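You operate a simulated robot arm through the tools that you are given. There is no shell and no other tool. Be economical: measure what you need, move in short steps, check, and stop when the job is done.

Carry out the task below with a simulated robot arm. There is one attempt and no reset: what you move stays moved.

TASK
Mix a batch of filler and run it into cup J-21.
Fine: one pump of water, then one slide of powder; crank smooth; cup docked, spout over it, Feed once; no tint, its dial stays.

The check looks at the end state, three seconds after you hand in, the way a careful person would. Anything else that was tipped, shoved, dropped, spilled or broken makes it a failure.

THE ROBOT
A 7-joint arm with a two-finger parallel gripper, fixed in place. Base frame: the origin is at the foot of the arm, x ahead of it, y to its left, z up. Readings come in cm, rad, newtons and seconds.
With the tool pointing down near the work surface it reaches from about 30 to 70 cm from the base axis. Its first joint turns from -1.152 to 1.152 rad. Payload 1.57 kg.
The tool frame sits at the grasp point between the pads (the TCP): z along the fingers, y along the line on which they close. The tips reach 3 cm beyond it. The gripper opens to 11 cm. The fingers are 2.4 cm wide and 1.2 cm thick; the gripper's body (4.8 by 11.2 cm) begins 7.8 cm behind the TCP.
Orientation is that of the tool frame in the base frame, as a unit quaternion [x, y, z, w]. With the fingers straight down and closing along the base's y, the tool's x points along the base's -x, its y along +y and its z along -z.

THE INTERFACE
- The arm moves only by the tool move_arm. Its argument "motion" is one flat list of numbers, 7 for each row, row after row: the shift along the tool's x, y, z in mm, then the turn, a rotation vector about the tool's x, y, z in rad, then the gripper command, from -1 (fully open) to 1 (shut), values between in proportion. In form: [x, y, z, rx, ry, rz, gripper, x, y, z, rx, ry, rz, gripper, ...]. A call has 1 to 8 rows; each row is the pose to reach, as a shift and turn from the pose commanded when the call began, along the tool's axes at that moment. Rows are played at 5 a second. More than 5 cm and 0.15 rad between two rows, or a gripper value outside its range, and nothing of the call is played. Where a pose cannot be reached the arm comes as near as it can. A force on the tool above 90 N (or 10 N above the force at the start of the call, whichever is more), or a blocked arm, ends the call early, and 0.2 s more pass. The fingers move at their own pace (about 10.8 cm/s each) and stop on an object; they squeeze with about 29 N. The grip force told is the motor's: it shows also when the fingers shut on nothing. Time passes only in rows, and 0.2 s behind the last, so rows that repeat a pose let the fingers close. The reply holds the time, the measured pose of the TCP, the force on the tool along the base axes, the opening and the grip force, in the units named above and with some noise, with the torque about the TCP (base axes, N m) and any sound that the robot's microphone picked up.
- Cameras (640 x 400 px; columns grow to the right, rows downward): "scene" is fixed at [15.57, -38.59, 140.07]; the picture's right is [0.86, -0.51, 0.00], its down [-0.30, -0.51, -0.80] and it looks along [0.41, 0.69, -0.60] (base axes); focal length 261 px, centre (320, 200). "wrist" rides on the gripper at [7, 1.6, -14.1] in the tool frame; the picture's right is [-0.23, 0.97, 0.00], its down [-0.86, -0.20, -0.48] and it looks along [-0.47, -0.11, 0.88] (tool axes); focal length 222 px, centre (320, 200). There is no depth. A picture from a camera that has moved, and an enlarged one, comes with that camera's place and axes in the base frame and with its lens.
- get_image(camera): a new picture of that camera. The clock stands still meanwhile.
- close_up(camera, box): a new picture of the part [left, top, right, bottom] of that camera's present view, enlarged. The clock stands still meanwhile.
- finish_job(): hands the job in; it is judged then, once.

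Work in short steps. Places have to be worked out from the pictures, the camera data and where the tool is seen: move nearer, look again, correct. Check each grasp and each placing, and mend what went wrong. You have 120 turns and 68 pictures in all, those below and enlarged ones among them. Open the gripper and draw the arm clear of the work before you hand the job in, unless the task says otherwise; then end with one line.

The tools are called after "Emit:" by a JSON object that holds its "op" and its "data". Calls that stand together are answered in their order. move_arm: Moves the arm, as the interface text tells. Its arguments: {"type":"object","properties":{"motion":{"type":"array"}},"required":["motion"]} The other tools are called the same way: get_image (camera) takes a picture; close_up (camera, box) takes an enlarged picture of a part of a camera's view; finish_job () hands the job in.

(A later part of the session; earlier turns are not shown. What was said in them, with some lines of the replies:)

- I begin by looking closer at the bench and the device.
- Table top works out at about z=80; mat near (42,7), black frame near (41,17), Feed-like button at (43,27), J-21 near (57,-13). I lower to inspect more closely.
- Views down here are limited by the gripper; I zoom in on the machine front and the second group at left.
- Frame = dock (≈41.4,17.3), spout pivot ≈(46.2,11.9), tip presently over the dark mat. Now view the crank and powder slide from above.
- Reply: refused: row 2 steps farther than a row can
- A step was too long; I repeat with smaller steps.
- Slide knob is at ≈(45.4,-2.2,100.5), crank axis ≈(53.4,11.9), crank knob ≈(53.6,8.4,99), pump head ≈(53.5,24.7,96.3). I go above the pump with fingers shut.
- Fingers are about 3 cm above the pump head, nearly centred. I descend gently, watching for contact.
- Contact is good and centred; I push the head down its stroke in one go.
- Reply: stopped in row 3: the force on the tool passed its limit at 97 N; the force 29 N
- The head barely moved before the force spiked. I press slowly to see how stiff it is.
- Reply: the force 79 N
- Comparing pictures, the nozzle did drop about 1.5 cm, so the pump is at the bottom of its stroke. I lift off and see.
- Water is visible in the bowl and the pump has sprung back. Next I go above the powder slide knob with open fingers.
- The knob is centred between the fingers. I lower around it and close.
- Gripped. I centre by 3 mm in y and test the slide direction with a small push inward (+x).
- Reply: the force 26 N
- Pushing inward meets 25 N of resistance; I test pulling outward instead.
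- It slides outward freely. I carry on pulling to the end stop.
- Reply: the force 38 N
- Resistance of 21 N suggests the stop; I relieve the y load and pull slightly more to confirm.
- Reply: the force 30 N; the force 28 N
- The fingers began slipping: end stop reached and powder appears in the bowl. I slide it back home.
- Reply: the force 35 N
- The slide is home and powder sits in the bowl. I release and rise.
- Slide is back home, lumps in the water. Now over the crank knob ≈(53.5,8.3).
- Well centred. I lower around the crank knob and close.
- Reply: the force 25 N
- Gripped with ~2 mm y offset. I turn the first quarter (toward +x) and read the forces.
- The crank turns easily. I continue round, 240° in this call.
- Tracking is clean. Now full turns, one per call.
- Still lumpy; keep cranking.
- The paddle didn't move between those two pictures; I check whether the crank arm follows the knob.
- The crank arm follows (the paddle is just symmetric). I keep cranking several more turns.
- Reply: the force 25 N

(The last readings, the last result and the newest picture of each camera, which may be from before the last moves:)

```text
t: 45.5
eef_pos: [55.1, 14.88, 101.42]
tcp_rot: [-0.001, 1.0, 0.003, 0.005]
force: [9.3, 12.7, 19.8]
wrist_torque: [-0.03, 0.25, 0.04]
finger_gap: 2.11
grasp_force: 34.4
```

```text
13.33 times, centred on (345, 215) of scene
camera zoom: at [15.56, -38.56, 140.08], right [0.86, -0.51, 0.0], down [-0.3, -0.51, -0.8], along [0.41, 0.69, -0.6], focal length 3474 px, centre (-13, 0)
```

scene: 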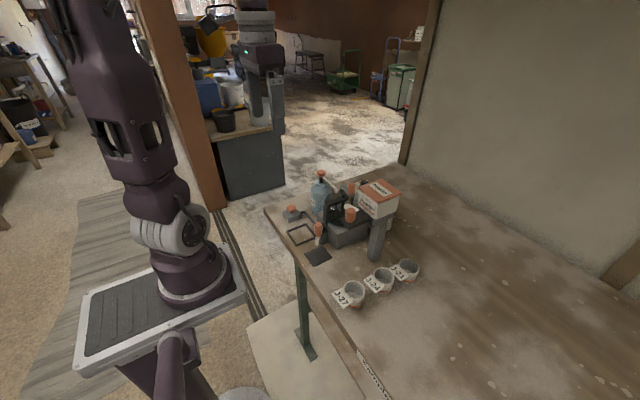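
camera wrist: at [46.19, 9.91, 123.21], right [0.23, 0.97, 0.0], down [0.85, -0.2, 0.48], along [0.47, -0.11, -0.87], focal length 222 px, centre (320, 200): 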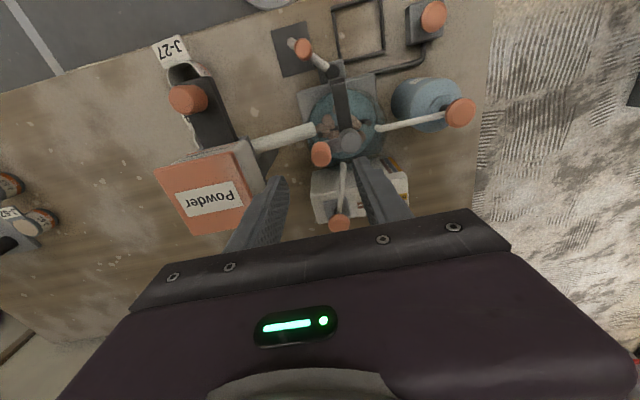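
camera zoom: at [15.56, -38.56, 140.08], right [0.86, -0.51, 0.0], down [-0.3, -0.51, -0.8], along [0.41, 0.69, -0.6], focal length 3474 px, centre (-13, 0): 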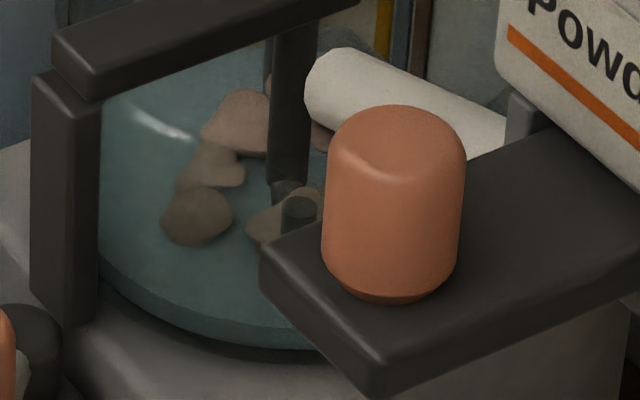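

No change in the lumps. I turn back a quarter and look whether the paddle itself moves.

Emit:
{"op": "move_arm", "data": {"motion": [-15.8, -20.6, 0, 0, 0, 0, 1, -12.4, -46.4, 0, 0, 0, 0, 1]}}

Emit:
{"op": "close_up", "data": {"camera": "scene", "box": [315, 170, 375, 230]}}

Emit:
{"op": "get_image", "data": {"camera": "wrist"}}

```text
t: 46.1
eef_pos: [56.18, 10.2, 101.38]
tcp_rot: [0.001, 1.0, 0.001, 0.002]
force: [-2.6, 1.1, 23.8]
wrist_torque: [-0.13, 0.18, 0.01]
finger_gap: 2.15
grasp_force: 34.5
```

```text
6.67 times, centred on (345, 200) of scene
camera zoom: at [15.52, -38.59, 140.08], right [0.86, -0.51, 0.0], down [-0.3, -0.51, -0.8], along [0.41, 0.69, -0.6], focal length 1737 px, centre (153, 200)
```

zoom: 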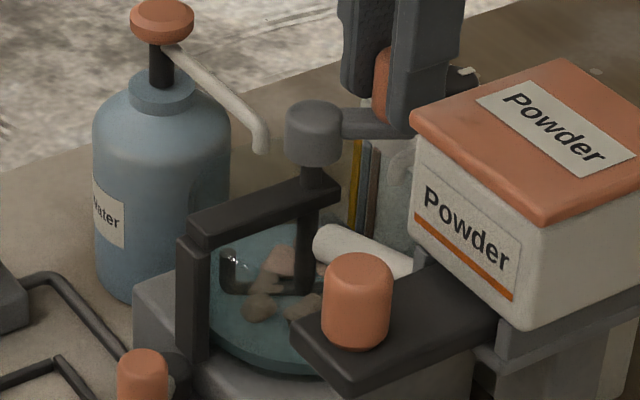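

```text
29 pictures are left
camera wrist: at [49.05, 11.72, 115.39], right [0.23, 0.97, 0.0], down [0.85, -0.2, 0.48], along [0.47, -0.11, -0.88], focal length 222 px, centre (320, 200)
```

wrist: 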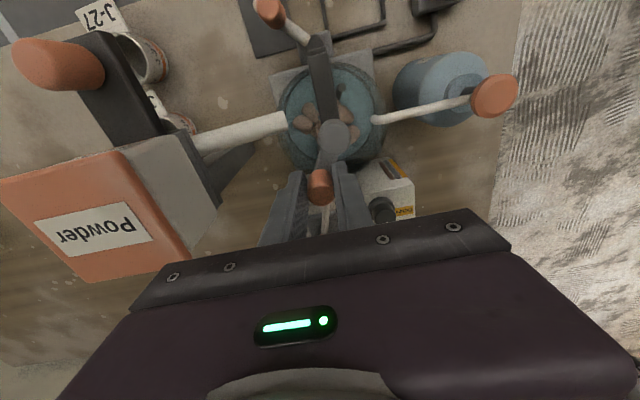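

The paddle does sweep. Perhaps the other direction mixes; I try two reverse turns and compare.

Emit:
{"op": "move_arm", "data": {"motion": [20.6, -15.8, 0, 0, 0, 0, 1, 46.4, -12.4, 0, 0, 0, 0, 1, 62.2, 8.2, 0, 0, 0, 0, 1, 58.8, 34, 0, 0, 0, 0, 1, 38.2, 49.8, 0, 0, 0, 0, 1, 12.4, 46.4, 0, 0, 0, 0, 1, -3.4, 25.8, 0, 0, 0, 0, 1, 0, 0, 0, 0, 0, 0, 1]}}

Emit:
{"op": "move_arm", "data": {"motion": [20.6, -15.8, 0, 0, 0, 0, 1, 46.4, -12.4, 0, 0, 0, 0, 1, 62.2, 8.2, 0, 0, 0, 0, 1, 58.8, 34, 0, 0, 0, 0, 1, 38.2, 49.8, 0, 0, 0, 0, 1, 12.4, 46.4, 0, 0, 0, 0, 1, -3.4, 25.8, 0, 0, 0, 0, 1, 0, 0, 0, 0, 0, 0, 1]}}

Emit:
{"op": "close_up", "data": {"camera": "scene", "box": [315, 170, 375, 230]}}

```text
t: 47.9
eef_pos: [56.09, 10.19, 101.47]
tcp_rot: [0.0, 1.0, 0.001, 0.004]
force: [-1.9, 1.3, 18.6]
wrist_torque: [-0.15, 0.43, -0.02]
finger_gap: 2.1
grasp_force: 34.6
```

```text
t: 49.7
eef_pos: [56.32, 9.94, 101.22]
tcp_rot: [-0.001, 1.0, 0.001, 0.0]
force: [-10.4, 6.9, -4.2]
wrist_torque: [-0.25, 0.6, 0.02]
finger_gap: 2.1
grasp_force: 34.5
```

```text
6.67 times, centred on (345, 200) of scene
camera zoom: at [15.55, -38.56, 140.08], right [0.86, -0.51, 0.0], down [-0.3, -0.51, -0.8], along [0.41, 0.69, -0.6], focal length 1737 px, centre (153, 200)
```

zoom: 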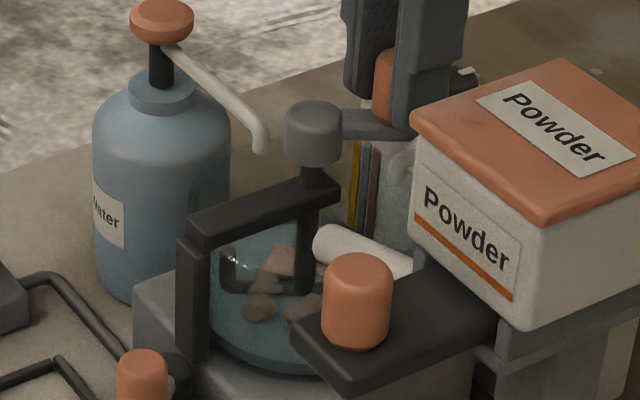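

Possibly slightly smaller lumps. I take a sharper reference view, then do more reverse turns and compare.

Emit:
{"op": "close_up", "data": {"camera": "wrist", "box": [270, 50, 400, 180]}}

Emit:
{"op": "move_arm", "data": {"motion": [20.6, -15.8, 0, 0, 0, 0, 1, 46.4, -12.4, 0, 0, 0, 0, 1, 62.2, 8.2, 0, 0, 0, 0, 1, 58.8, 34, 0, 0, 0, 0, 1, 38.2, 49.8, 0, 0, 0, 0, 1, 12.4, 46.4, 0, 0, 0, 0, 1, -3.4, 25.8, 0, 0, 0, 0, 1, 0, 0, 0, 0, 0, 0, 1]}}

Emit:
{"op": "move_arm", "data": {"motion": [20.6, -15.8, 0, 0, 0, 0, 1, 46.4, -12.4, 0, 0, 0, 0, 1, 62.2, 8.2, 0, 0, 0, 0, 1, 58.8, 34, 0, 0, 0, 0, 1, 38.2, 49.8, 0, 0, 0, 0, 1, 12.4, 46.4, 0, 0, 0, 0, 1, -3.4, 25.8, 0, 0, 0, 0, 1, 0, 0, 0, 0, 0, 0, 1]}}

Emit:
{"op": "move_arm", "data": {"motion": [20.6, -15.8, 0, 0, 0, 0, 1, 46.4, -12.4, 0, 0, 0, 0, 1, 62.2, 8.2, 0, 0, 0, 0, 1, 58.8, 34, 0, 0, 0, 0, 1, 38.2, 49.8, 0, 0, 0, 0, 1, 12.4, 46.4, 0, 0, 0, 0, 1, -3.4, 25.8, 0, 0, 0, 0, 1, 0, 0, 0, 0, 0, 0, 1]}}

Emit:
{"op": "close_up", "data": {"camera": "wrist", "box": [270, 50, 400, 180]}}

```text
3.08 times, centred on (335, 115) of wrist
camera zoom: at [49.18, 11.59, 115.38], right [0.23, 0.97, 0.0], down [0.85, -0.2, 0.48], along [0.47, -0.11, -0.88], focal length 684 px, centre (274, 462)
```

zoom: 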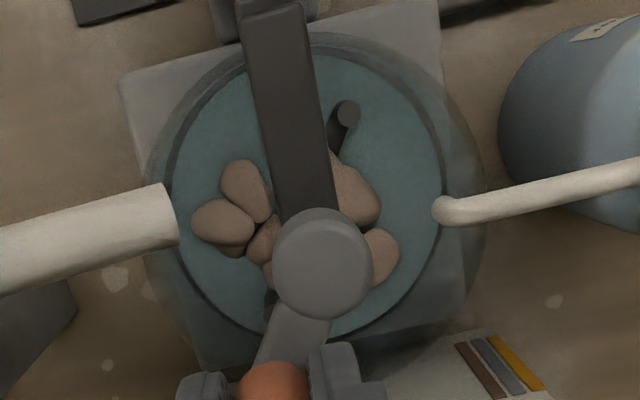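

```text
t: 51.5
eef_pos: [56.33, 10.05, 101.49]
tcp_rot: [-0.001, 1.0, 0.001, 0.004]
force: [2.5, -1.8, 18.5]
wrist_torque: [-0.22, 0.44, -0.01]
finger_gap: 2.12
grasp_force: 34.2
```

```text
t: 53.3
eef_pos: [56.17, 10.07, 101.46]
tcp_rot: [0.0, 1.0, 0.001, 0.001]
force: [-0.4, 0.7, -0.7]
wrist_torque: [-0.29, 0.51, -0.03]
finger_gap: 2.12
grasp_force: 34.4
```

```text
t: 55.1
eef_pos: [56.26, 10.16, 101.35]
tcp_rot: [0.0, 1.0, 0.001, 0.002]
force: [1.4, -1.2, -5.0]
wrist_torque: [-0.29, 0.27, 0.01]
finger_gap: 2.12
grasp_force: 34.4
```

```text
3.08 times, centred on (335, 115) of wrist
camera zoom: at [49.17, 11.69, 115.37], right [0.23, 0.97, 0.0], down [0.85, -0.2, 0.48], along [0.47, -0.11, -0.88], focal length 684 px, centre (274, 462)
```

zoom: 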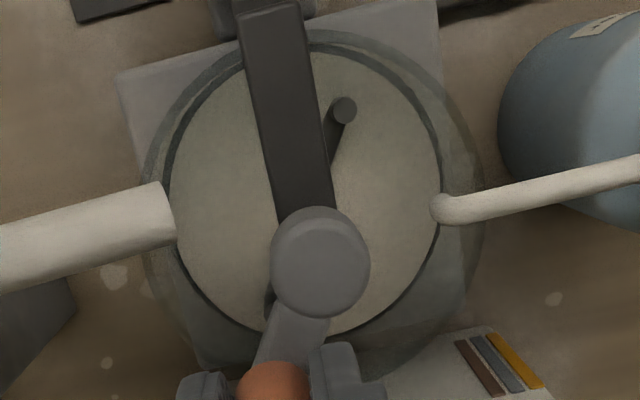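

The mix is smooth grey now. I release the crank and rise, then head toward the cups.

Emit:
{"op": "move_arm", "data": {"motion": [0, 0, 0, 0, 0, 0, 0, 0, 0, 0, 0, 0, 0, 0, 0, 0, -40, 0, 0, 0, 0, 0, 0, -85, 0, 0, 0, 0, 0, 0, -130, 0, 0, 0, -0.2, 0, -40, -140, 0, 0, 0, -0.2, 15, -85, -140, 0, 0, 0, -0.2, 30, -130, -140, 0, 0, 0, -0.2]}}

Emit:
{"op": "move_arm", "data": {"motion": [18, -45, 0, 0, 0, 0, -0.2, 33, -80, 0, 0, 0, 0, -0.2, 33, -80, 0, 0, 0, 0, -0.2]}}

Emit:
{"op": "get_image", "data": {"camera": "wrist"}}

```text
t: 56.9
eef_pos: [53.2, -2.8, 115.18]
tcp_rot: [0.0, 1.0, 0.002, 0.003]
force: [0.2, 0.3, -0.4]
wrist_torque: [0.01, 0.02, -0.02]
finger_gap: 6.58
grasp_force: 0.1
```

```text
t: 57.7
eef_pos: [49.87, -10.98, 115.2]
tcp_rot: [0.0, 1.0, 0.002, 0.004]
force: [0.1, 0.0, 0.4]
wrist_torque: [0.03, 0.02, -0.04]
finger_gap: 6.6
grasp_force: 0.2
```

```text
25 pictures are left
camera wrist: at [42.76, -9.42, 129.25], right [0.23, 0.97, 0.0], down [0.85, -0.2, 0.48], along [0.47, -0.11, -0.88], focal length 222 px, centre (320, 200)
```

wrist: 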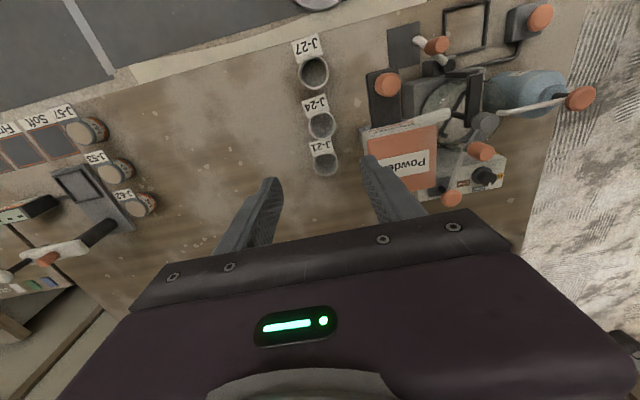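

J-21 is near (58.8,-11.6), rim z≈83.7. The hopper's side (y≈-6.3, x up to 57.6) is close to where the gripper body would come, so I tilt the tool 0.3 rad about the closing axis so the body leans to +x.

Emit:
{"op": "move_arm", "data": {"motion": [-36, -3, 10, 0, 0.1, 0, -0.2, -72, -6, 20, 0, 0.2, 0, -0.2, -106, -8, 40, 0, 0.3, 0, -0.2, -110, -8, 80, 0, 0.3, 0, -0.2, -110, -8, 100, 0, 0.3, 0, -0.2, -110, -8, 100, 0, 0.3, 0, -0.2]}}

Emit:
{"op": "get_image", "data": {"camera": "wrist"}}

Emit:
{"op": "close_up", "data": {"camera": "scene", "box": [340, 180, 460, 290]}}

```text
t: 59.1
eef_pos: [59.77, -11.0, 105.05]
tcp_rot: [0.0, 0.989, 0.001, -0.146]
force: [-0.6, -0.9, 0.0]
wrist_torque: [-0.01, -0.02, -0.01]
finger_gap: 6.6
grasp_force: 0.1
out of reach, approached as far as the arm can: row 3, 4, 5, 6
```

```text
24 pictures are left
camera wrist: at [57.15, -9.47, 120.65], right [0.22, 0.97, -0.06], down [0.96, -0.2, 0.21], along [0.19, -0.11, -0.98], focal length 222 px, centre (320, 200)
```

wrist: 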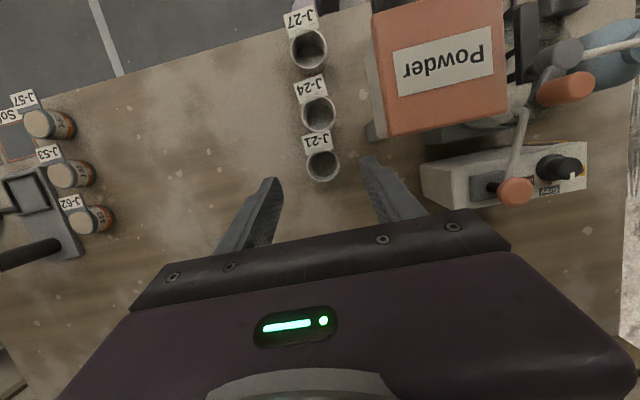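

```text
3.64 times, centred on (400, 235) of scene
camera zoom: at [15.57, -38.59, 140.07], right [0.86, -0.51, 0.0], down [-0.3, -0.51, -0.8], along [0.41, 0.69, -0.6], focal length 948 px, centre (29, 73)
```

zoom: 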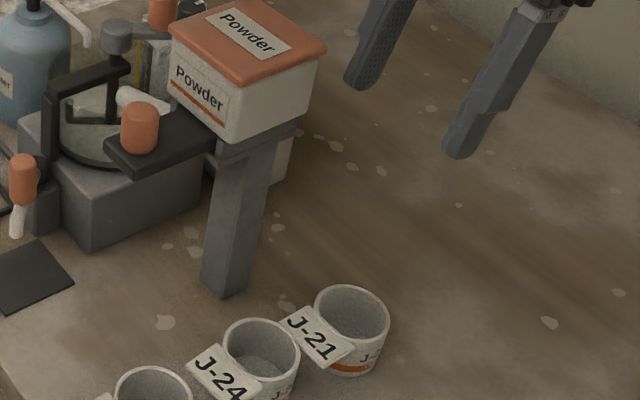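

Cup J-21's rim is at ≈(58.6,-11.75,84.4). I descend part-way in the tilted pose and re-check.

Emit:
{"op": "move_arm", "data": {"motion": [-12, -4, 45, 0, 0, 0, -0.2, -24, -7.5, 90, 0, 0, 0, -0.2, -36, -7.5, 135, 0, 0, 0, -0.2, -36, -7.5, 135, 0, 0, 0, -0.2]}}

Emit:
{"op": "get_image", "data": {"camera": "wrist"}}

Emit:
{"op": "close_up", "data": {"camera": "scene", "box": [340, 180, 460, 290]}}

```text
t: 60.1
eef_pos: [59.37, -11.73, 91.22]
tcp_rot: [0.001, 0.989, 0.001, -0.145]
force: [0.9, 0.1, 0.7]
wrist_torque: [0.03, 0.01, 0.0]
finger_gap: 6.61
grasp_force: 0.0
```

```text
22 pictures are left
camera wrist: at [56.83, -10.15, 106.71], right [0.22, 0.97, -0.06], down [0.96, -0.2, 0.21], along [0.19, -0.11, -0.98], focal length 222 px, centre (320, 200)
```

wrist: 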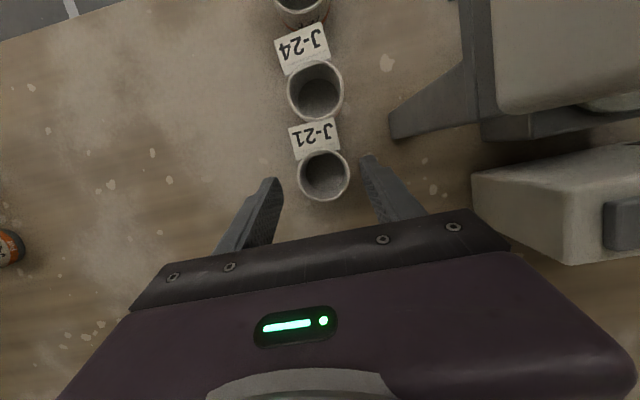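

```text
3.64 times, centred on (400, 235) of scene
camera zoom: at [15.57, -38.59, 140.07], right [0.86, -0.51, 0.0], down [-0.3, -0.51, -0.8], along [0.41, 0.69, -0.6], focal length 948 px, centre (29, 73)
```

zoom: 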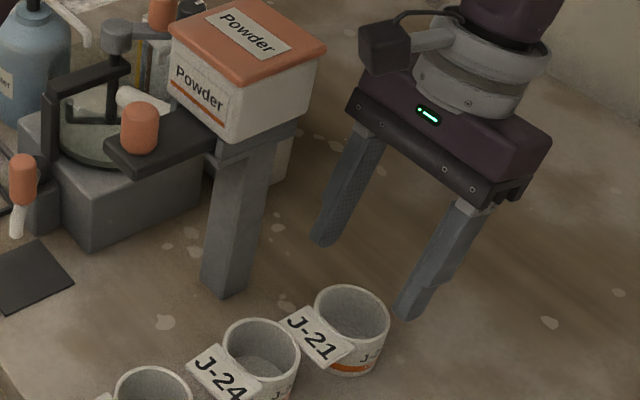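

Fingers are aligned around J-21 and clear of the hopper. I go down the last 7 cm and close.

Emit:
{"op": "move_arm", "data": {"motion": [-9, 0, 30, 0, 0, 0, -0.2, -15, 0, 52, 0, 0, 0, -0.2, -20, 0, 67, 0, 0, 0, -0.2, -20, 0, 67, 0, 0, 0, -0.2]}}

Emit:
{"op": "move_arm", "data": {"motion": [0, 0, 0, 0, 0, 0, 0.3, 0, 0, 0, 0, 0, 0, 1, 0, 0, 0, 0, 0, 0, 1]}}

Emit:
{"op": "close_up", "data": {"camera": "scene", "box": [340, 200, 460, 310]}}

```text
t: 61.1
eef_pos: [59.44, -11.58, 84.14]
tcp_rot: [0.0, 0.989, 0.001, -0.146]
force: [0.4, 0.2, -0.5]
wrist_torque: [-0.01, 0.0, 0.0]
finger_gap: 6.59
grasp_force: 0.0
```

```text
t: 61.9
eef_pos: [59.28, -11.51, 84.16]
tcp_rot: [-0.001, 0.989, 0.001, -0.146]
force: [0.7, 0.1, 0.1]
wrist_torque: [0.0, 0.0, -0.04]
finger_gap: 5.04
grasp_force: 29.9
```

```text
3.64 times, centred on (400, 255) of scene
camera zoom: at [15.57, -38.59, 140.07], right [0.86, -0.51, 0.0], down [-0.3, -0.51, -0.8], along [0.41, 0.69, -0.6], focal length 948 px, centre (29, 0)
```

zoom: 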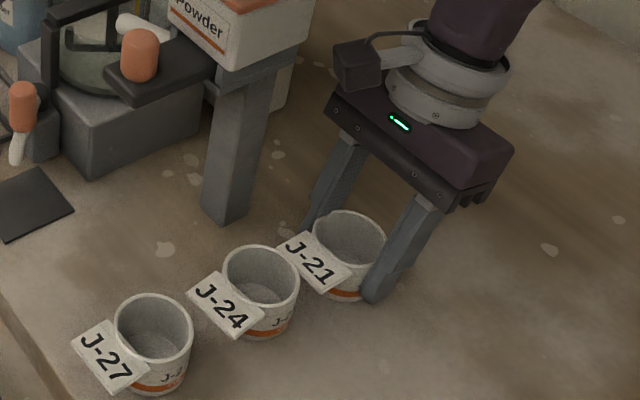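

Grip is firm (5.04 cm). I lift straight up first, drifting slightly away from the hopper.

Emit:
{"op": "move_arm", "data": {"motion": [6, 0, -20, 0, 0, 0, 1, 15, -5, -52, 0, 0, 0, 1, 28, -15, -95, 0, 0, 0, 1, 41, -25, -138, 0, 0, 0, 1, 54, -30, -181, 0, 0, 0, 1, 57, -30, -192, 0, 0, 0, 1]}}

Emit:
{"op": "move_arm", "data": {"motion": [45, 0, 10, 0, -0.1, 0, 1, 85, 0, 20, 0, -0.2, 0, 1, 125, 0, 35, 0, -0.3, 0, 1, 165, 0, 47, 0, -0.3, 0, 1, 205, 0, 59, 0, -0.3, 0, 1]}}

Emit:
{"op": "get_image", "data": {"camera": "scene"}}

```text
t: 63.3
eef_pos: [58.23, -14.07, 105.76]
tcp_rot: [-0.001, 0.989, 0.001, -0.147]
force: [0.4, 0.8, -1.0]
wrist_torque: [0.01, -0.02, -0.02]
finger_gap: 5.01
grasp_force: 29.1
out of reach, approached as far as the arm can: row 5, 6
```

```text
t: 64.5
eef_pos: [36.81, -14.04, 105.83]
tcp_rot: [0.0, 1.0, 0.001, 0.005]
force: [0.2, 0.3, -0.1]
wrist_torque: [0.02, -0.03, -0.01]
finger_gap: 5.03
grasp_force: 28.7
```

```text
19 pictures are left
```

scene: 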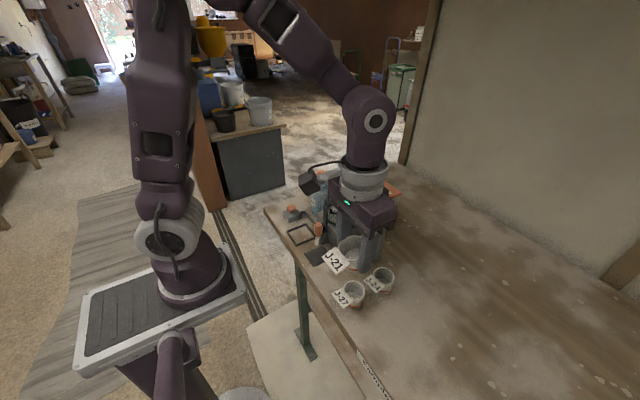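

Cup is in hand; since it was gripped with a 0.29 tilt I'll restore that tilt for placing. I carry it across in front of the machine to above the frame (≈41.5,17.4).

Emit:
{"op": "move_arm", "data": {"motion": [0, 45, 0, 0, 0, 0, 1, 0, 90, 0, 0, 0, 0, 1, 0, 135, 0, 0, 0, 0, 1, 0, 180, 0, 0, 0, 0, 1, 0, 225, 0, 0, 0, 0, 1, -10, 265, 0, 0, 0.1, 0, 1, -30, 300, 0, 0, 0.2, 0, 1, -52, 314, 0, 0, 0.3, 0, 1]}}

Emit:
{"op": "get_image", "data": {"camera": "wrist"}}

Emit:
{"op": "close_up", "data": {"camera": "scene", "box": [250, 150, 390, 270]}}

```text
t: 66.3
eef_pos: [42.07, 17.26, 105.95]
tcp_rot: [0.0, 0.989, 0.001, -0.147]
force: [0.9, -0.1, 0.2]
wrist_torque: [0.04, 0.0, -0.02]
finger_gap: 5.01
grasp_force: 28.4
```

```text
18 pictures are left
camera wrist: at [39.44, 18.78, 121.47], right [0.22, 0.97, -0.06], down [0.96, -0.2, 0.21], along [0.19, -0.11, -0.98], focal length 222 px, centre (320, 200)
```

wrist: 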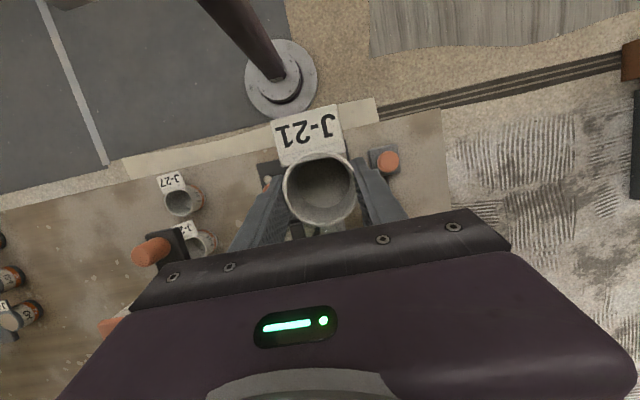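

```text
3.33 times, centred on (320, 210) of scene
camera zoom: at [15.57, -38.58, 140.07], right [0.86, -0.51, 0.0], down [-0.3, -0.51, -0.8], along [0.41, 0.69, -0.6], focal length 868 px, centre (320, 167)
```

zoom: 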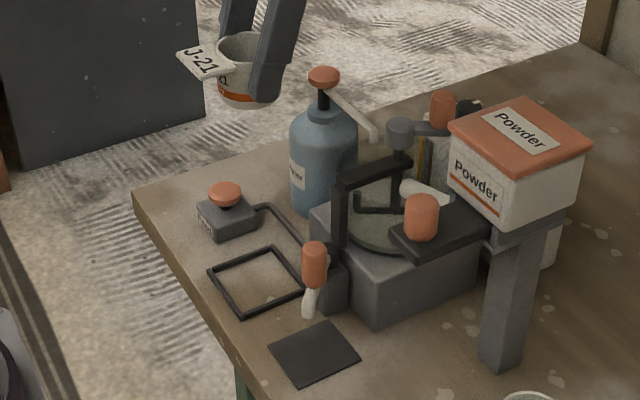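

Aligned over the frame. I lower to z≈89 and check for clearance.

Emit:
{"op": "move_arm", "data": {"motion": [-14, 1, 45, 0, 0, 0, 1, -28, 1, 90, 0, 0, 0, 1, -42, 1, 133, 0, 0, 0, 1, -50, 1, 160, 0, 0, 0, 1, -50, 1, 160, 0, 0, 0, 1]}}

Emit:
{"op": "close_up", "data": {"camera": "scene", "box": [250, 150, 390, 270]}}

```text
t: 67.5
eef_pos: [42.25, 17.36, 89.19]
tcp_rot: [0.0, 0.989, 0.001, -0.146]
force: [0.3, 0.4, -0.1]
wrist_torque: [0.0, 0.02, 0.0]
finger_gap: 5.04
grasp_force: 29.2
```

```text
3.33 times, centred on (320, 210) of scene
camera zoom: at [15.57, -38.59, 140.07], right [0.86, -0.51, 0.0], down [-0.3, -0.51, -0.8], along [0.41, 0.69, -0.6], focal length 868 px, centre (320, 167)
```

zoom: 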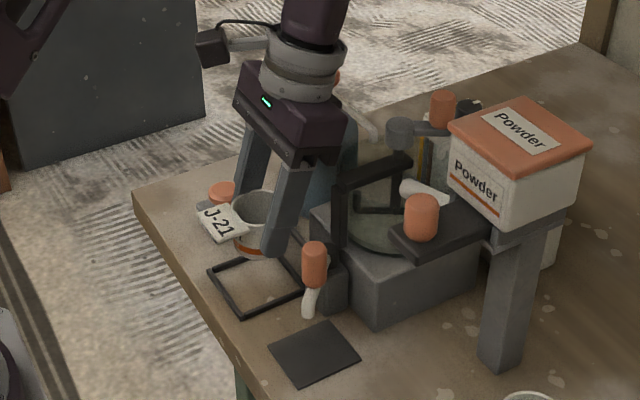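

Clear; lower the remaining 5 cm slowly.

Emit:
{"op": "move_arm", "data": {"motion": [-6, 0, 20, 0, 0, 0, 1, -11, 0, 36, 0, 0, 0, 1, -13.5, 0, 44, 0, 0, 0, 1, -14.5, 0, 47.5, 0, 0, 0, 1, -14.5, 0, 47.5, 0, 0, 0, 1]}}

Emit:
{"op": "close_up", "data": {"camera": "scene", "box": [270, 180, 350, 250]}}

```text
t: 68.5
eef_pos: [41.57, 17.35, 84.55]
tcp_rot: [0.002, 0.988, -0.001, -0.153]
force: [-19.4, -0.6, 16.7]
wrist_torque: [-0.72, -2.63, -1.02]
finger_gap: 5.01
grasp_force: 29.4
stopped in row 4: the force on the tool passed its limit at 93 N (the readings are from after the stop); the commanded pose is now the measured one
```

```text
5.71 times, centred on (310, 215) of scene
camera zoom: at [15.49, -38.6, 140.08], right [0.86, -0.51, 0.0], down [-0.3, -0.51, -0.8], along [0.41, 0.69, -0.6], focal length 1489 px, centre (377, 114)
```

zoom: 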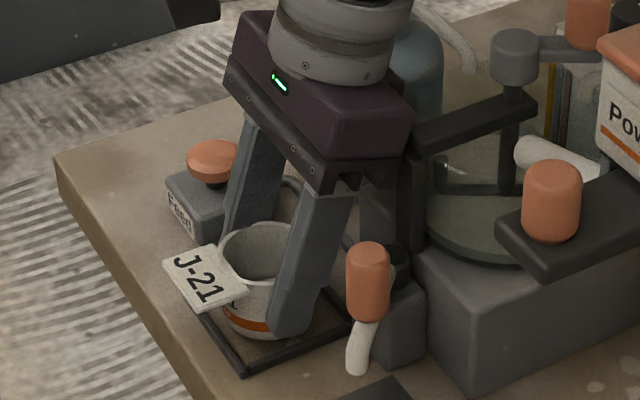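

The gripper body has touched the bridge post (push in -x). I back up 3 cm, then reduce the tilt by half to gain clearance.

Emit:
{"op": "move_arm", "data": {"motion": [5, 0, -12, 0, 0, 0, 1, 11.7, 0, -28, 0, 0, 0, 1, 11.7, 0, -28, 0, -0.08, 0, 1, 11.7, 0, -28, 0, -0.16, 0, 1, 11.7, 0, -28, 0, -0.16, 0, 1]}}

Emit:
{"op": "close_up", "data": {"camera": "scene", "box": [270, 180, 350, 250]}}

```text
t: 69.7
eef_pos: [41.7, 17.43, 87.5]
tcp_rot: [0.001, 0.997, -0.001, -0.071]
force: [0.4, -0.7, 0.8]
wrist_torque: [0.01, -0.01, 0.02]
finger_gap: 5.03
grasp_force: 28.5
```

```text
5.71 times, centred on (310, 215) of scene
camera zoom: at [15.57, -38.59, 140.07], right [0.86, -0.51, 0.0], down [-0.3, -0.51, -0.8], along [0.41, 0.69, -0.6], focal length 1489 px, centre (377, 114)
```

zoom: 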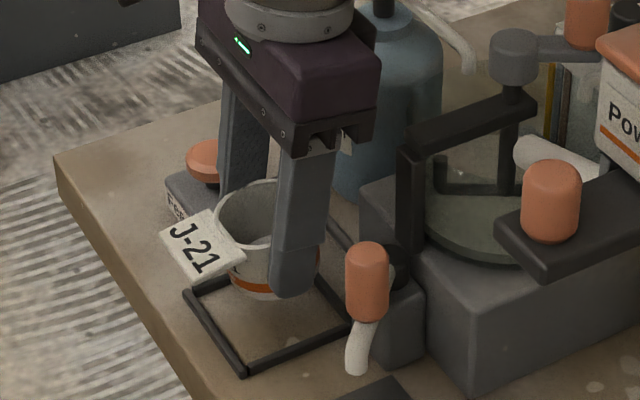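

Everything is intact and clear. I lower to just touching.

Emit:
{"op": "move_arm", "data": {"motion": [-1.7, 0, 12, 0, 0, 0, 1, -3, 0, 21, 0, 0, 0, 1, -3.7, 0, 25.5, 0, 0, 0, 1, -3.9, 0, 27.5, 0, 0, 0, 1, -3.9, 0, 27.5, 0, 0, 0, 1]}}

Emit:
{"op": "close_up", "data": {"camera": "scene", "box": [270, 180, 350, 250]}}

```text
t: 70.9
eef_pos: [41.59, 17.43, 84.64]
tcp_rot: [0.001, 0.997, -0.001, -0.072]
force: [-0.3, 0.7, -1.2]
wrist_torque: [0.01, 0.03, 0.0]
finger_gap: 5.01
grasp_force: 29.0
```

```text
5.71 times, centred on (310, 215) of scene
camera zoom: at [15.57, -38.59, 140.07], right [0.86, -0.51, 0.0], down [-0.3, -0.51, -0.8], along [0.41, 0.69, -0.6], focal length 1489 px, centre (377, 114)
```

zoom: 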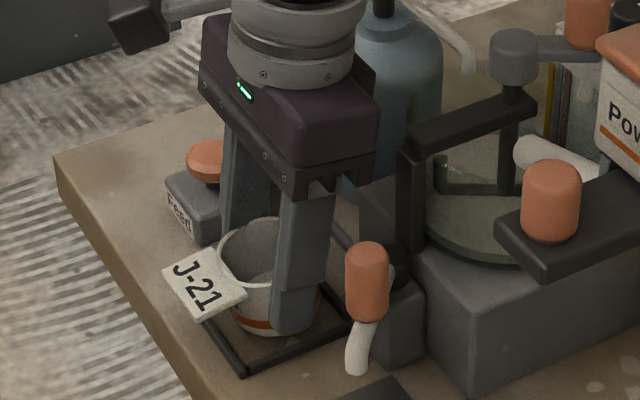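

No contact yet; a few more millimetres down until it rests.

Emit:
{"op": "move_arm", "data": {"motion": [-0.3, 0, 1.5, 0, 0, 0, 1, -0.5, 0, 3, 0, 0, 0, 1, -0.6, 0, 4, 0, 0, 0, 1, -0.6, 0, 4, 0, 0, 0, 1]}}

```text
t: 71.9
eef_pos: [41.66, 17.31, 84.24]
tcp_rot: [0.002, 0.997, 0.0, -0.071]
force: [2.5, -1.0, 21.8]
wrist_torque: [-0.05, 0.3, 0.05]
finger_gap: 5.01
grasp_force: 29.2
```

Resting on the table. I open gently and lift straight off.

Emit:
{"op": "move_arm", "data": {"motion": [0, 0, 0, 0, 0, 0, 0.05, 0, 0, 0, 0, 0, 0, -0.15, 0, 0, 0, 0, 0, 0, -0.15, 4, 0, -28, 0, 0, 0, -0.15, 11, 0, -75, 0, 0, 0, -0.15, 17, 0, -120, 0, 0, 0, -0.15, 22, 0, -160, 0, 0, 0, -0.15]}}

Emit:
{"op": "close_up", "data": {"camera": "scene", "box": [270, 180, 350, 250]}}

Emit:
{"op": "get_image", "data": {"camera": "wrist"}}

```text
t: 73.5
eef_pos: [41.77, 17.34, 100.36]
tcp_rot: [0.001, 0.997, -0.001, -0.071]
force: [0.5, 0.3, 0.2]
wrist_torque: [0.0, 0.04, 0.0]
finger_gap: 6.35
grasp_force: 0.0
```

```text
5.71 times, centred on (310, 215) of scene
camera zoom: at [15.57, -38.59, 140.07], right [0.86, -0.51, 0.0], down [-0.3, -0.51, -0.8], along [0.41, 0.69, -0.6], focal length 1489 px, centre (377, 114)
```

zoom: 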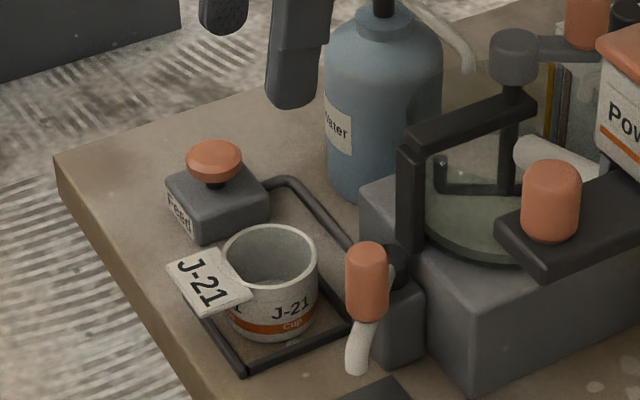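

```text
11 pictures are left
camera wrist: at [36.84, 18.88, 115.4], right [0.23, 0.97, -0.03], down [0.91, -0.2, 0.35], along [0.34, -0.11, -0.94], focal length 222 px, centre (320, 200)
```

wrist: 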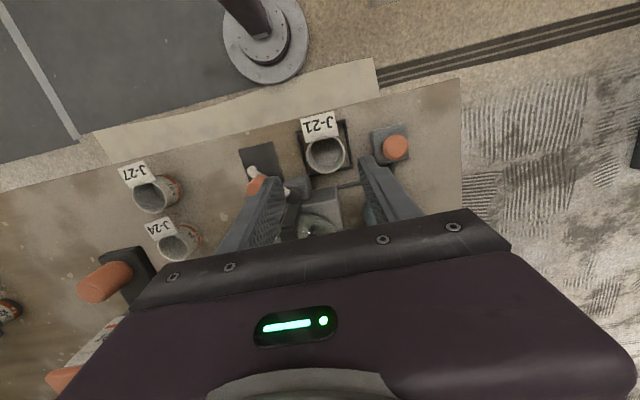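

J-21 stands upright in the frame, centred. Next the spout knob ≈(43.0,8.6,89); I untilt and hover above it.

Emit:
{"op": "move_arm", "data": {"motion": [0, -40, 0, 0, -0.14, 0, -0.1, -5, -87, 10, 0, -0.14, 0, 0, -10, -87, 10, 0, -0.14, 0, 0.1, -10, -87, 10, 0, -0.14, 0, 0.1]}}

Emit:
{"op": "get_image", "data": {"camera": "wrist"}}

```text
t: 74.5
eef_pos: [42.52, 8.74, 99.33]
tcp_rot: [0.003, 1.0, 0.0, -0.002]
force: [-1.0, 0.7, 0.5]
wrist_torque: [0.04, -0.01, 0.02]
finger_gap: 4.96
grasp_force: 0.0
```

```text
10 pictures are left
camera wrist: at [35.49, 10.28, 113.5], right [0.23, 0.97, 0.0], down [0.86, -0.2, 0.48], along [0.46, -0.11, -0.88], focal length 222 px, centre (320, 200)
```

wrist: 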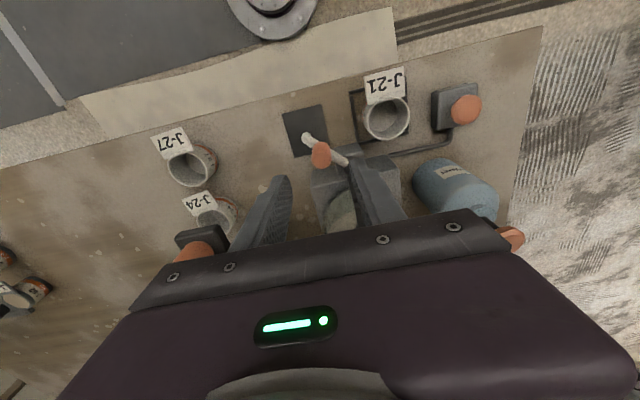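

Knob at ≈(42.6,8.65). I lower around it and close.

Emit:
{"op": "move_arm", "data": {"motion": [-1, -1, 40, 0, 0, 0, 0.1, -1, -1, 65, 0, 0, 0, 0.1, -1, -1, 82, 0, 0, 0, 0.1, -1, -1, 82, 0, 0, 0, 0.1, -1, -1, 82, 0, 0, 0, 1, -1, -1, 82, 0, 0, 0, 1, -1, -1, 82, 0, 0, 0, 1]}}

Emit:
{"op": "close_up", "data": {"camera": "scene", "box": [270, 180, 350, 250]}}

```text
t: 76.1
eef_pos: [42.54, 8.68, 91.14]
tcp_rot: [0.0, 1.0, 0.001, -0.002]
force: [-1.5, 34.7, -16.7]
wrist_torque: [0.18, -0.17, 0.26]
finger_gap: 2.14
grasp_force: 34.4
```

```text
5.71 times, centred on (310, 215) of scene
camera zoom: at [15.59, -38.49, 140.1], right [0.86, -0.51, 0.0], down [-0.3, -0.52, -0.8], along [0.41, 0.69, -0.6], focal length 1489 px, centre (377, 114)
```

zoom: 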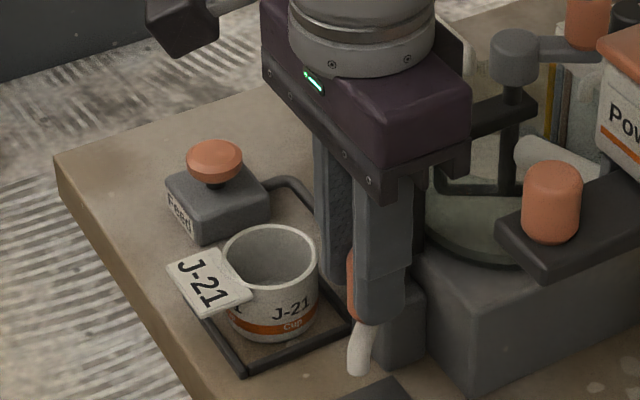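

Gripped. I swing the spout about its pivot, first about 60°, then check height over the cup.

Emit:
{"op": "move_arm", "data": {"motion": [4, 9, 0, 0, 0, 0, 1, 7.7, 16.6, 0, 0, 0, 0, 1, 10, 25, 0, 0, 0, 0, 1, 10.5, 32.5, 0, 0, 0, 0, 1, 10, 40, 0, 0, 0, 0, 1, 7.7, 48.4, 0, 0, 0, 0, 1]}}

Emit:
{"op": "close_up", "data": {"camera": "scene", "box": [270, 180, 350, 250]}}

```text
t: 77.5
eef_pos: [41.89, 13.34, 91.16]
tcp_rot: [0.002, 1.0, 0.0, -0.001]
force: [-2.7, -7.1, 1.0]
wrist_torque: [0.37, 0.0, -0.28]
finger_gap: 2.13
grasp_force: 34.4
```

```text
5.71 times, centred on (310, 215) of scene
camera zoom: at [15.56, -38.61, 140.07], right [0.86, -0.51, 0.0], down [-0.3, -0.51, -0.8], along [0.41, 0.69, -0.6], focal length 1489 px, centre (377, 114)
```

zoom: 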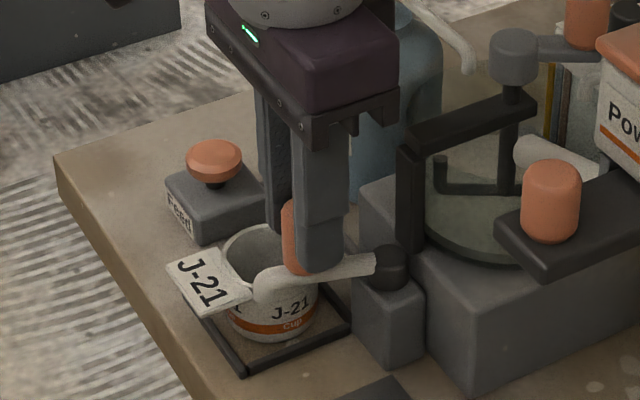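

Tip is just at the cup's edge; I continue 15° and check that it passes over the rim without moving the cup.

Emit:
{"op": "move_arm", "data": {"motion": [-1.7, 3.7, 0, 0, 0, 0, 1, -3.6, 7.4, 0, 0, 0, 0, 1, -5.6, 10.8, 0, 0, 0, 0, 1]}}

Emit:
{"op": "close_up", "data": {"camera": "scene", "box": [280, 200, 330, 245]}}

```text
t: 78.3
eef_pos: [42.45, 14.52, 91.16]
tcp_rot: [0.002, 1.0, 0.0, -0.002]
force: [-1.0, -5.8, 3.4]
wrist_torque: [-0.01, 0.14, -0.23]
finger_gap: 2.13
grasp_force: 34.1
```

```text
8.89 times, centred on (305, 222) of scene
camera zoom: at [15.56, -38.6, 140.07], right [0.86, -0.51, 0.0], down [-0.3, -0.51, -0.8], along [0.41, 0.69, -0.6], focal length 2316 px, centre (453, 0)
```

zoom: 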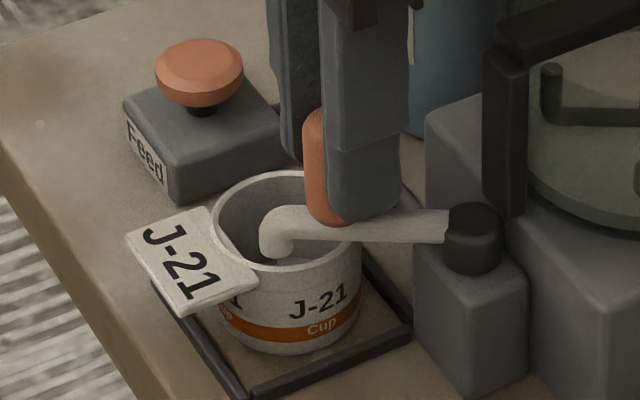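

It clears the rim. I finish the swing to the cup centre.

Emit:
{"op": "move_arm", "data": {"motion": [-2.6, 3.2, 0, 0, 0, 0, 1, -5.2, 6.2, 0, 0, 0, 0, 1, -8.2, 8.9, 0, 0, 0, 0, 1, -8.2, 8.9, 0, 0, 0, 0, 1]}}

Emit:
{"op": "close_up", "data": {"camera": "scene", "box": [280, 200, 330, 245]}}

```text
t: 79.3
eef_pos: [43.02, 15.33, 91.05]
tcp_rot: [0.002, 1.0, -0.001, -0.003]
force: [-13.2, -13.4, 17.5]
wrist_torque: [0.23, 0.64, -0.05]
finger_gap: 2.09
grasp_force: 34.4
```

```text
8.89 times, centred on (305, 222) of scene
camera zoom: at [15.51, -38.63, 140.07], right [0.86, -0.51, 0.0], down [-0.3, -0.51, -0.8], along [0.41, 0.69, -0.6], focal length 2316 px, centre (453, 0)
```

zoom: 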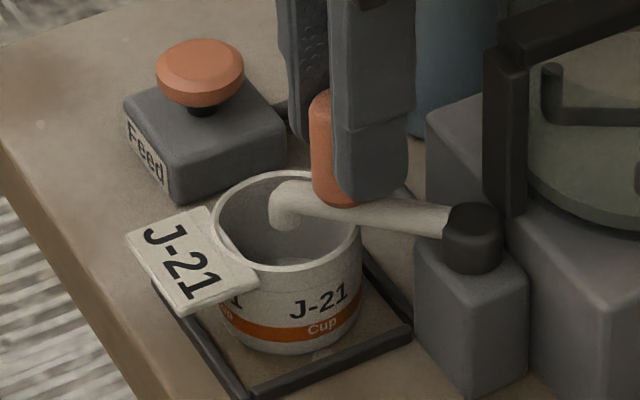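

The spout has reached its stop right over the cup's centre. I release, rise, and move above the Feed button with fingers shut.

Emit:
{"op": "move_arm", "data": {"motion": [1, -1, 0, 0, 0, 0, 0.4, 1, -1, 0, 0, 0, 0, 0.2, 1, -1, -30, 0, 0, 0, 0.2, 1, -1, -70, 0, 0, 0, 0.5, 1, 40, -90, 0, 0, 0, 1, 0, 80, -90, 0, 0, 0, 1, 0, 115, -70, 0, 0, 0, 1, 0, 115, -40, 0, 0, 0, 1]}}

Emit:
{"op": "get_image", "data": {"camera": "wrist"}}

```text
t: 81.1
eef_pos: [43.31, 27.09, 95.13]
tcp_rot: [0.002, 1.0, 0.0, -0.001]
force: [-0.7, 0.0, -0.2]
wrist_torque: [-0.03, -0.01, -0.02]
finger_gap: 0.0
grasp_force: 21.6
```

```text
5 pictures are left
camera wrist: at [36.3, 28.61, 109.25], right [0.23, 0.97, 0.0], down [0.86, -0.2, 0.48], along [0.46, -0.11, -0.88], focal length 222 px, centre (320, 200)
```

wrist: 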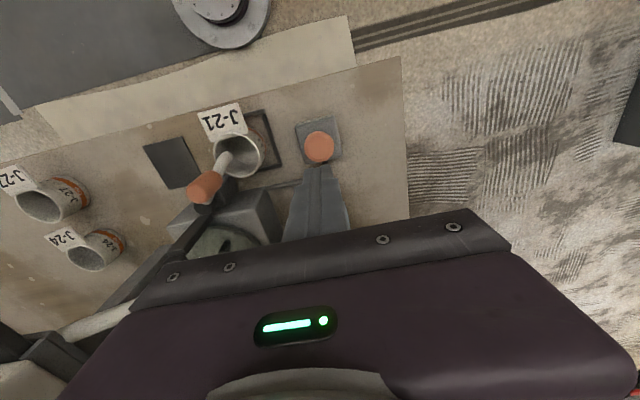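

Spout stays over the cup. Button centre ≈(42.7,27.0); I descend close, then press.

Emit:
{"op": "move_arm", "data": {"motion": [5, 0, 30, 0, 0, 0, 1, 5, 0, 55, 0, 0, 0, 1, 5, 0, 65, 0, 0, 0, 1, 5, 0, 65, 0, 0, 0, 1]}}

Emit:
{"op": "move_arm", "data": {"motion": [0, 0, 3, 0, 0, 0, 1, 0, 0, 6, 0, 0, 0, 1, 0, 0, 9, 0, 0, 0, 1, 0, 0, 12, 0, 0, 0, 1, 0, 0, 14, 0, 0, 0, 1, 0, 0, 16, 0, 0, 0, 1]}}

```text
t: 82.1
eef_pos: [42.77, 26.86, 88.61]
tcp_rot: [0.001, 1.0, 0.0, -0.002]
force: [0.4, 0.4, -0.3]
wrist_torque: [-0.02, 0.03, 0.01]
finger_gap: 0.0
grasp_force: 21.5
```

```text
t: 83.5
eef_pos: [42.71, 26.91, 86.94]
tcp_rot: [0.001, 1.0, 0.001, -0.001]
force: [-2.2, -1.3, 5.5]
wrist_torque: [-0.03, 0.02, -0.03]
finger_gap: 0.0
grasp_force: 21.3
heard: click
```

A click was heard. I lift off and check the cup.

Emit:
{"op": "move_arm", "data": {"motion": [0, 0, -20, 0, 0, 0, 1, 0, 0, -60, 0, 0, 0, 1, 0, 0, -100, 0, 0, 0, 1, 0, 0, -145, 0, 0, 0, 1, 10, 30, -180, 0, 0, 0, 0, 10, 30, -180, 0, 0, 0, -1, 10, 30, -180, 0, 0, 0, -1]}}

Emit:
{"op": "close_up", "data": {"camera": "scene", "box": [270, 190, 350, 245]}}

```text
t: 85.1
eef_pos: [42.02, 30.01, 104.8]
tcp_rot: [0.002, 1.0, 0.0, -0.001]
force: [-0.6, 0.1, 0.3]
wrist_torque: [-0.01, 0.0, -0.02]
finger_gap: 11.01
grasp_force: 0.0
```

```text
7.27 times, centred on (310, 218) of scene
camera zoom: at [15.57, -38.59, 140.07], right [0.86, -0.51, 0.0], down [-0.3, -0.51, -0.8], along [0.41, 0.69, -0.6], focal length 1895 px, centre (393, 73)
```

zoom: 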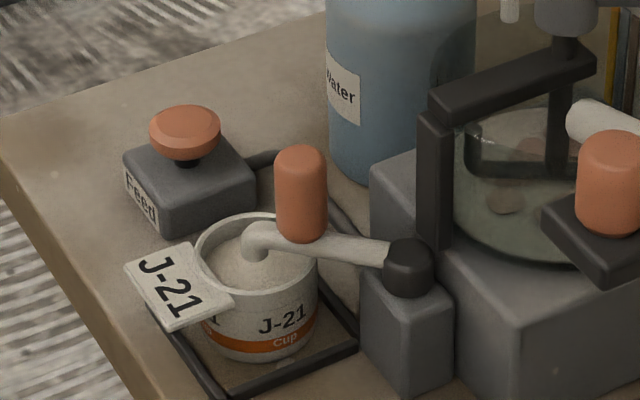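

The cup is filled with clean filler, the bowl is drained. I draw the arm further up and take one last look.

Emit:
{"op": "move_arm", "data": {"motion": [20, 0, -40, 0, 0, 0, -1, 40, 0, -80, 0, 0, 0, -1, 60, 0, -120, 0, 0, 0, -1, 60, 0, -120, 0, 0, 0, -1]}}

Emit:
{"op": "close_up", "data": {"camera": "scene", "box": [250, 150, 430, 310]}}

```text
t: 86.1
eef_pos: [35.85, 29.95, 116.97]
tcp_rot: [0.001, 1.0, 0.0, -0.003]
force: [-0.3, -0.3, 0.0]
wrist_torque: [0.0, 0.0, 0.01]
finger_gap: 10.99
grasp_force: 0.0
```

```text
2.50 times, centred on (340, 230) of scene
camera zoom: at [15.57, -38.59, 140.07], right [0.86, -0.51, 0.0], down [-0.3, -0.51, -0.8], along [0.41, 0.69, -0.6], focal length 651 px, centre (270, 125)
```

zoom: 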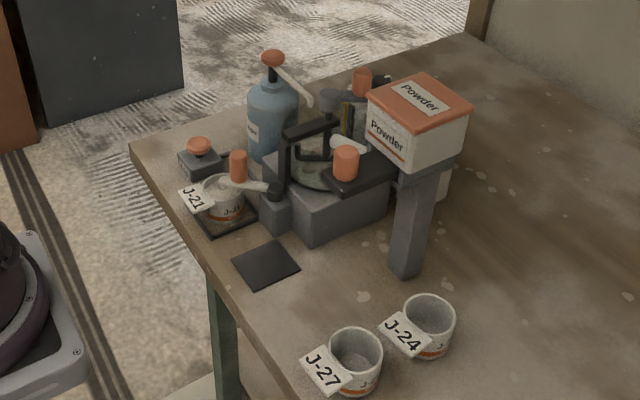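

All is in order: J-21 is filled in the dock with the spout over it, the other cups are undisturbed, and the arm is clear.

Emit:
{"op": "finish_job", "data": {}}

```text
The job is handed in.
```

Cup J-21 is filled and standing in the dock with the spout over it. I used one pump of water, one slide of powder, cranked it smooth and pressed Feed once; I didn't use the tint or touch its dial, and the last pictures show nothing spilled or knocked over. The gripper touched the bridge post once while docking the cup; I saw no shift or damage.
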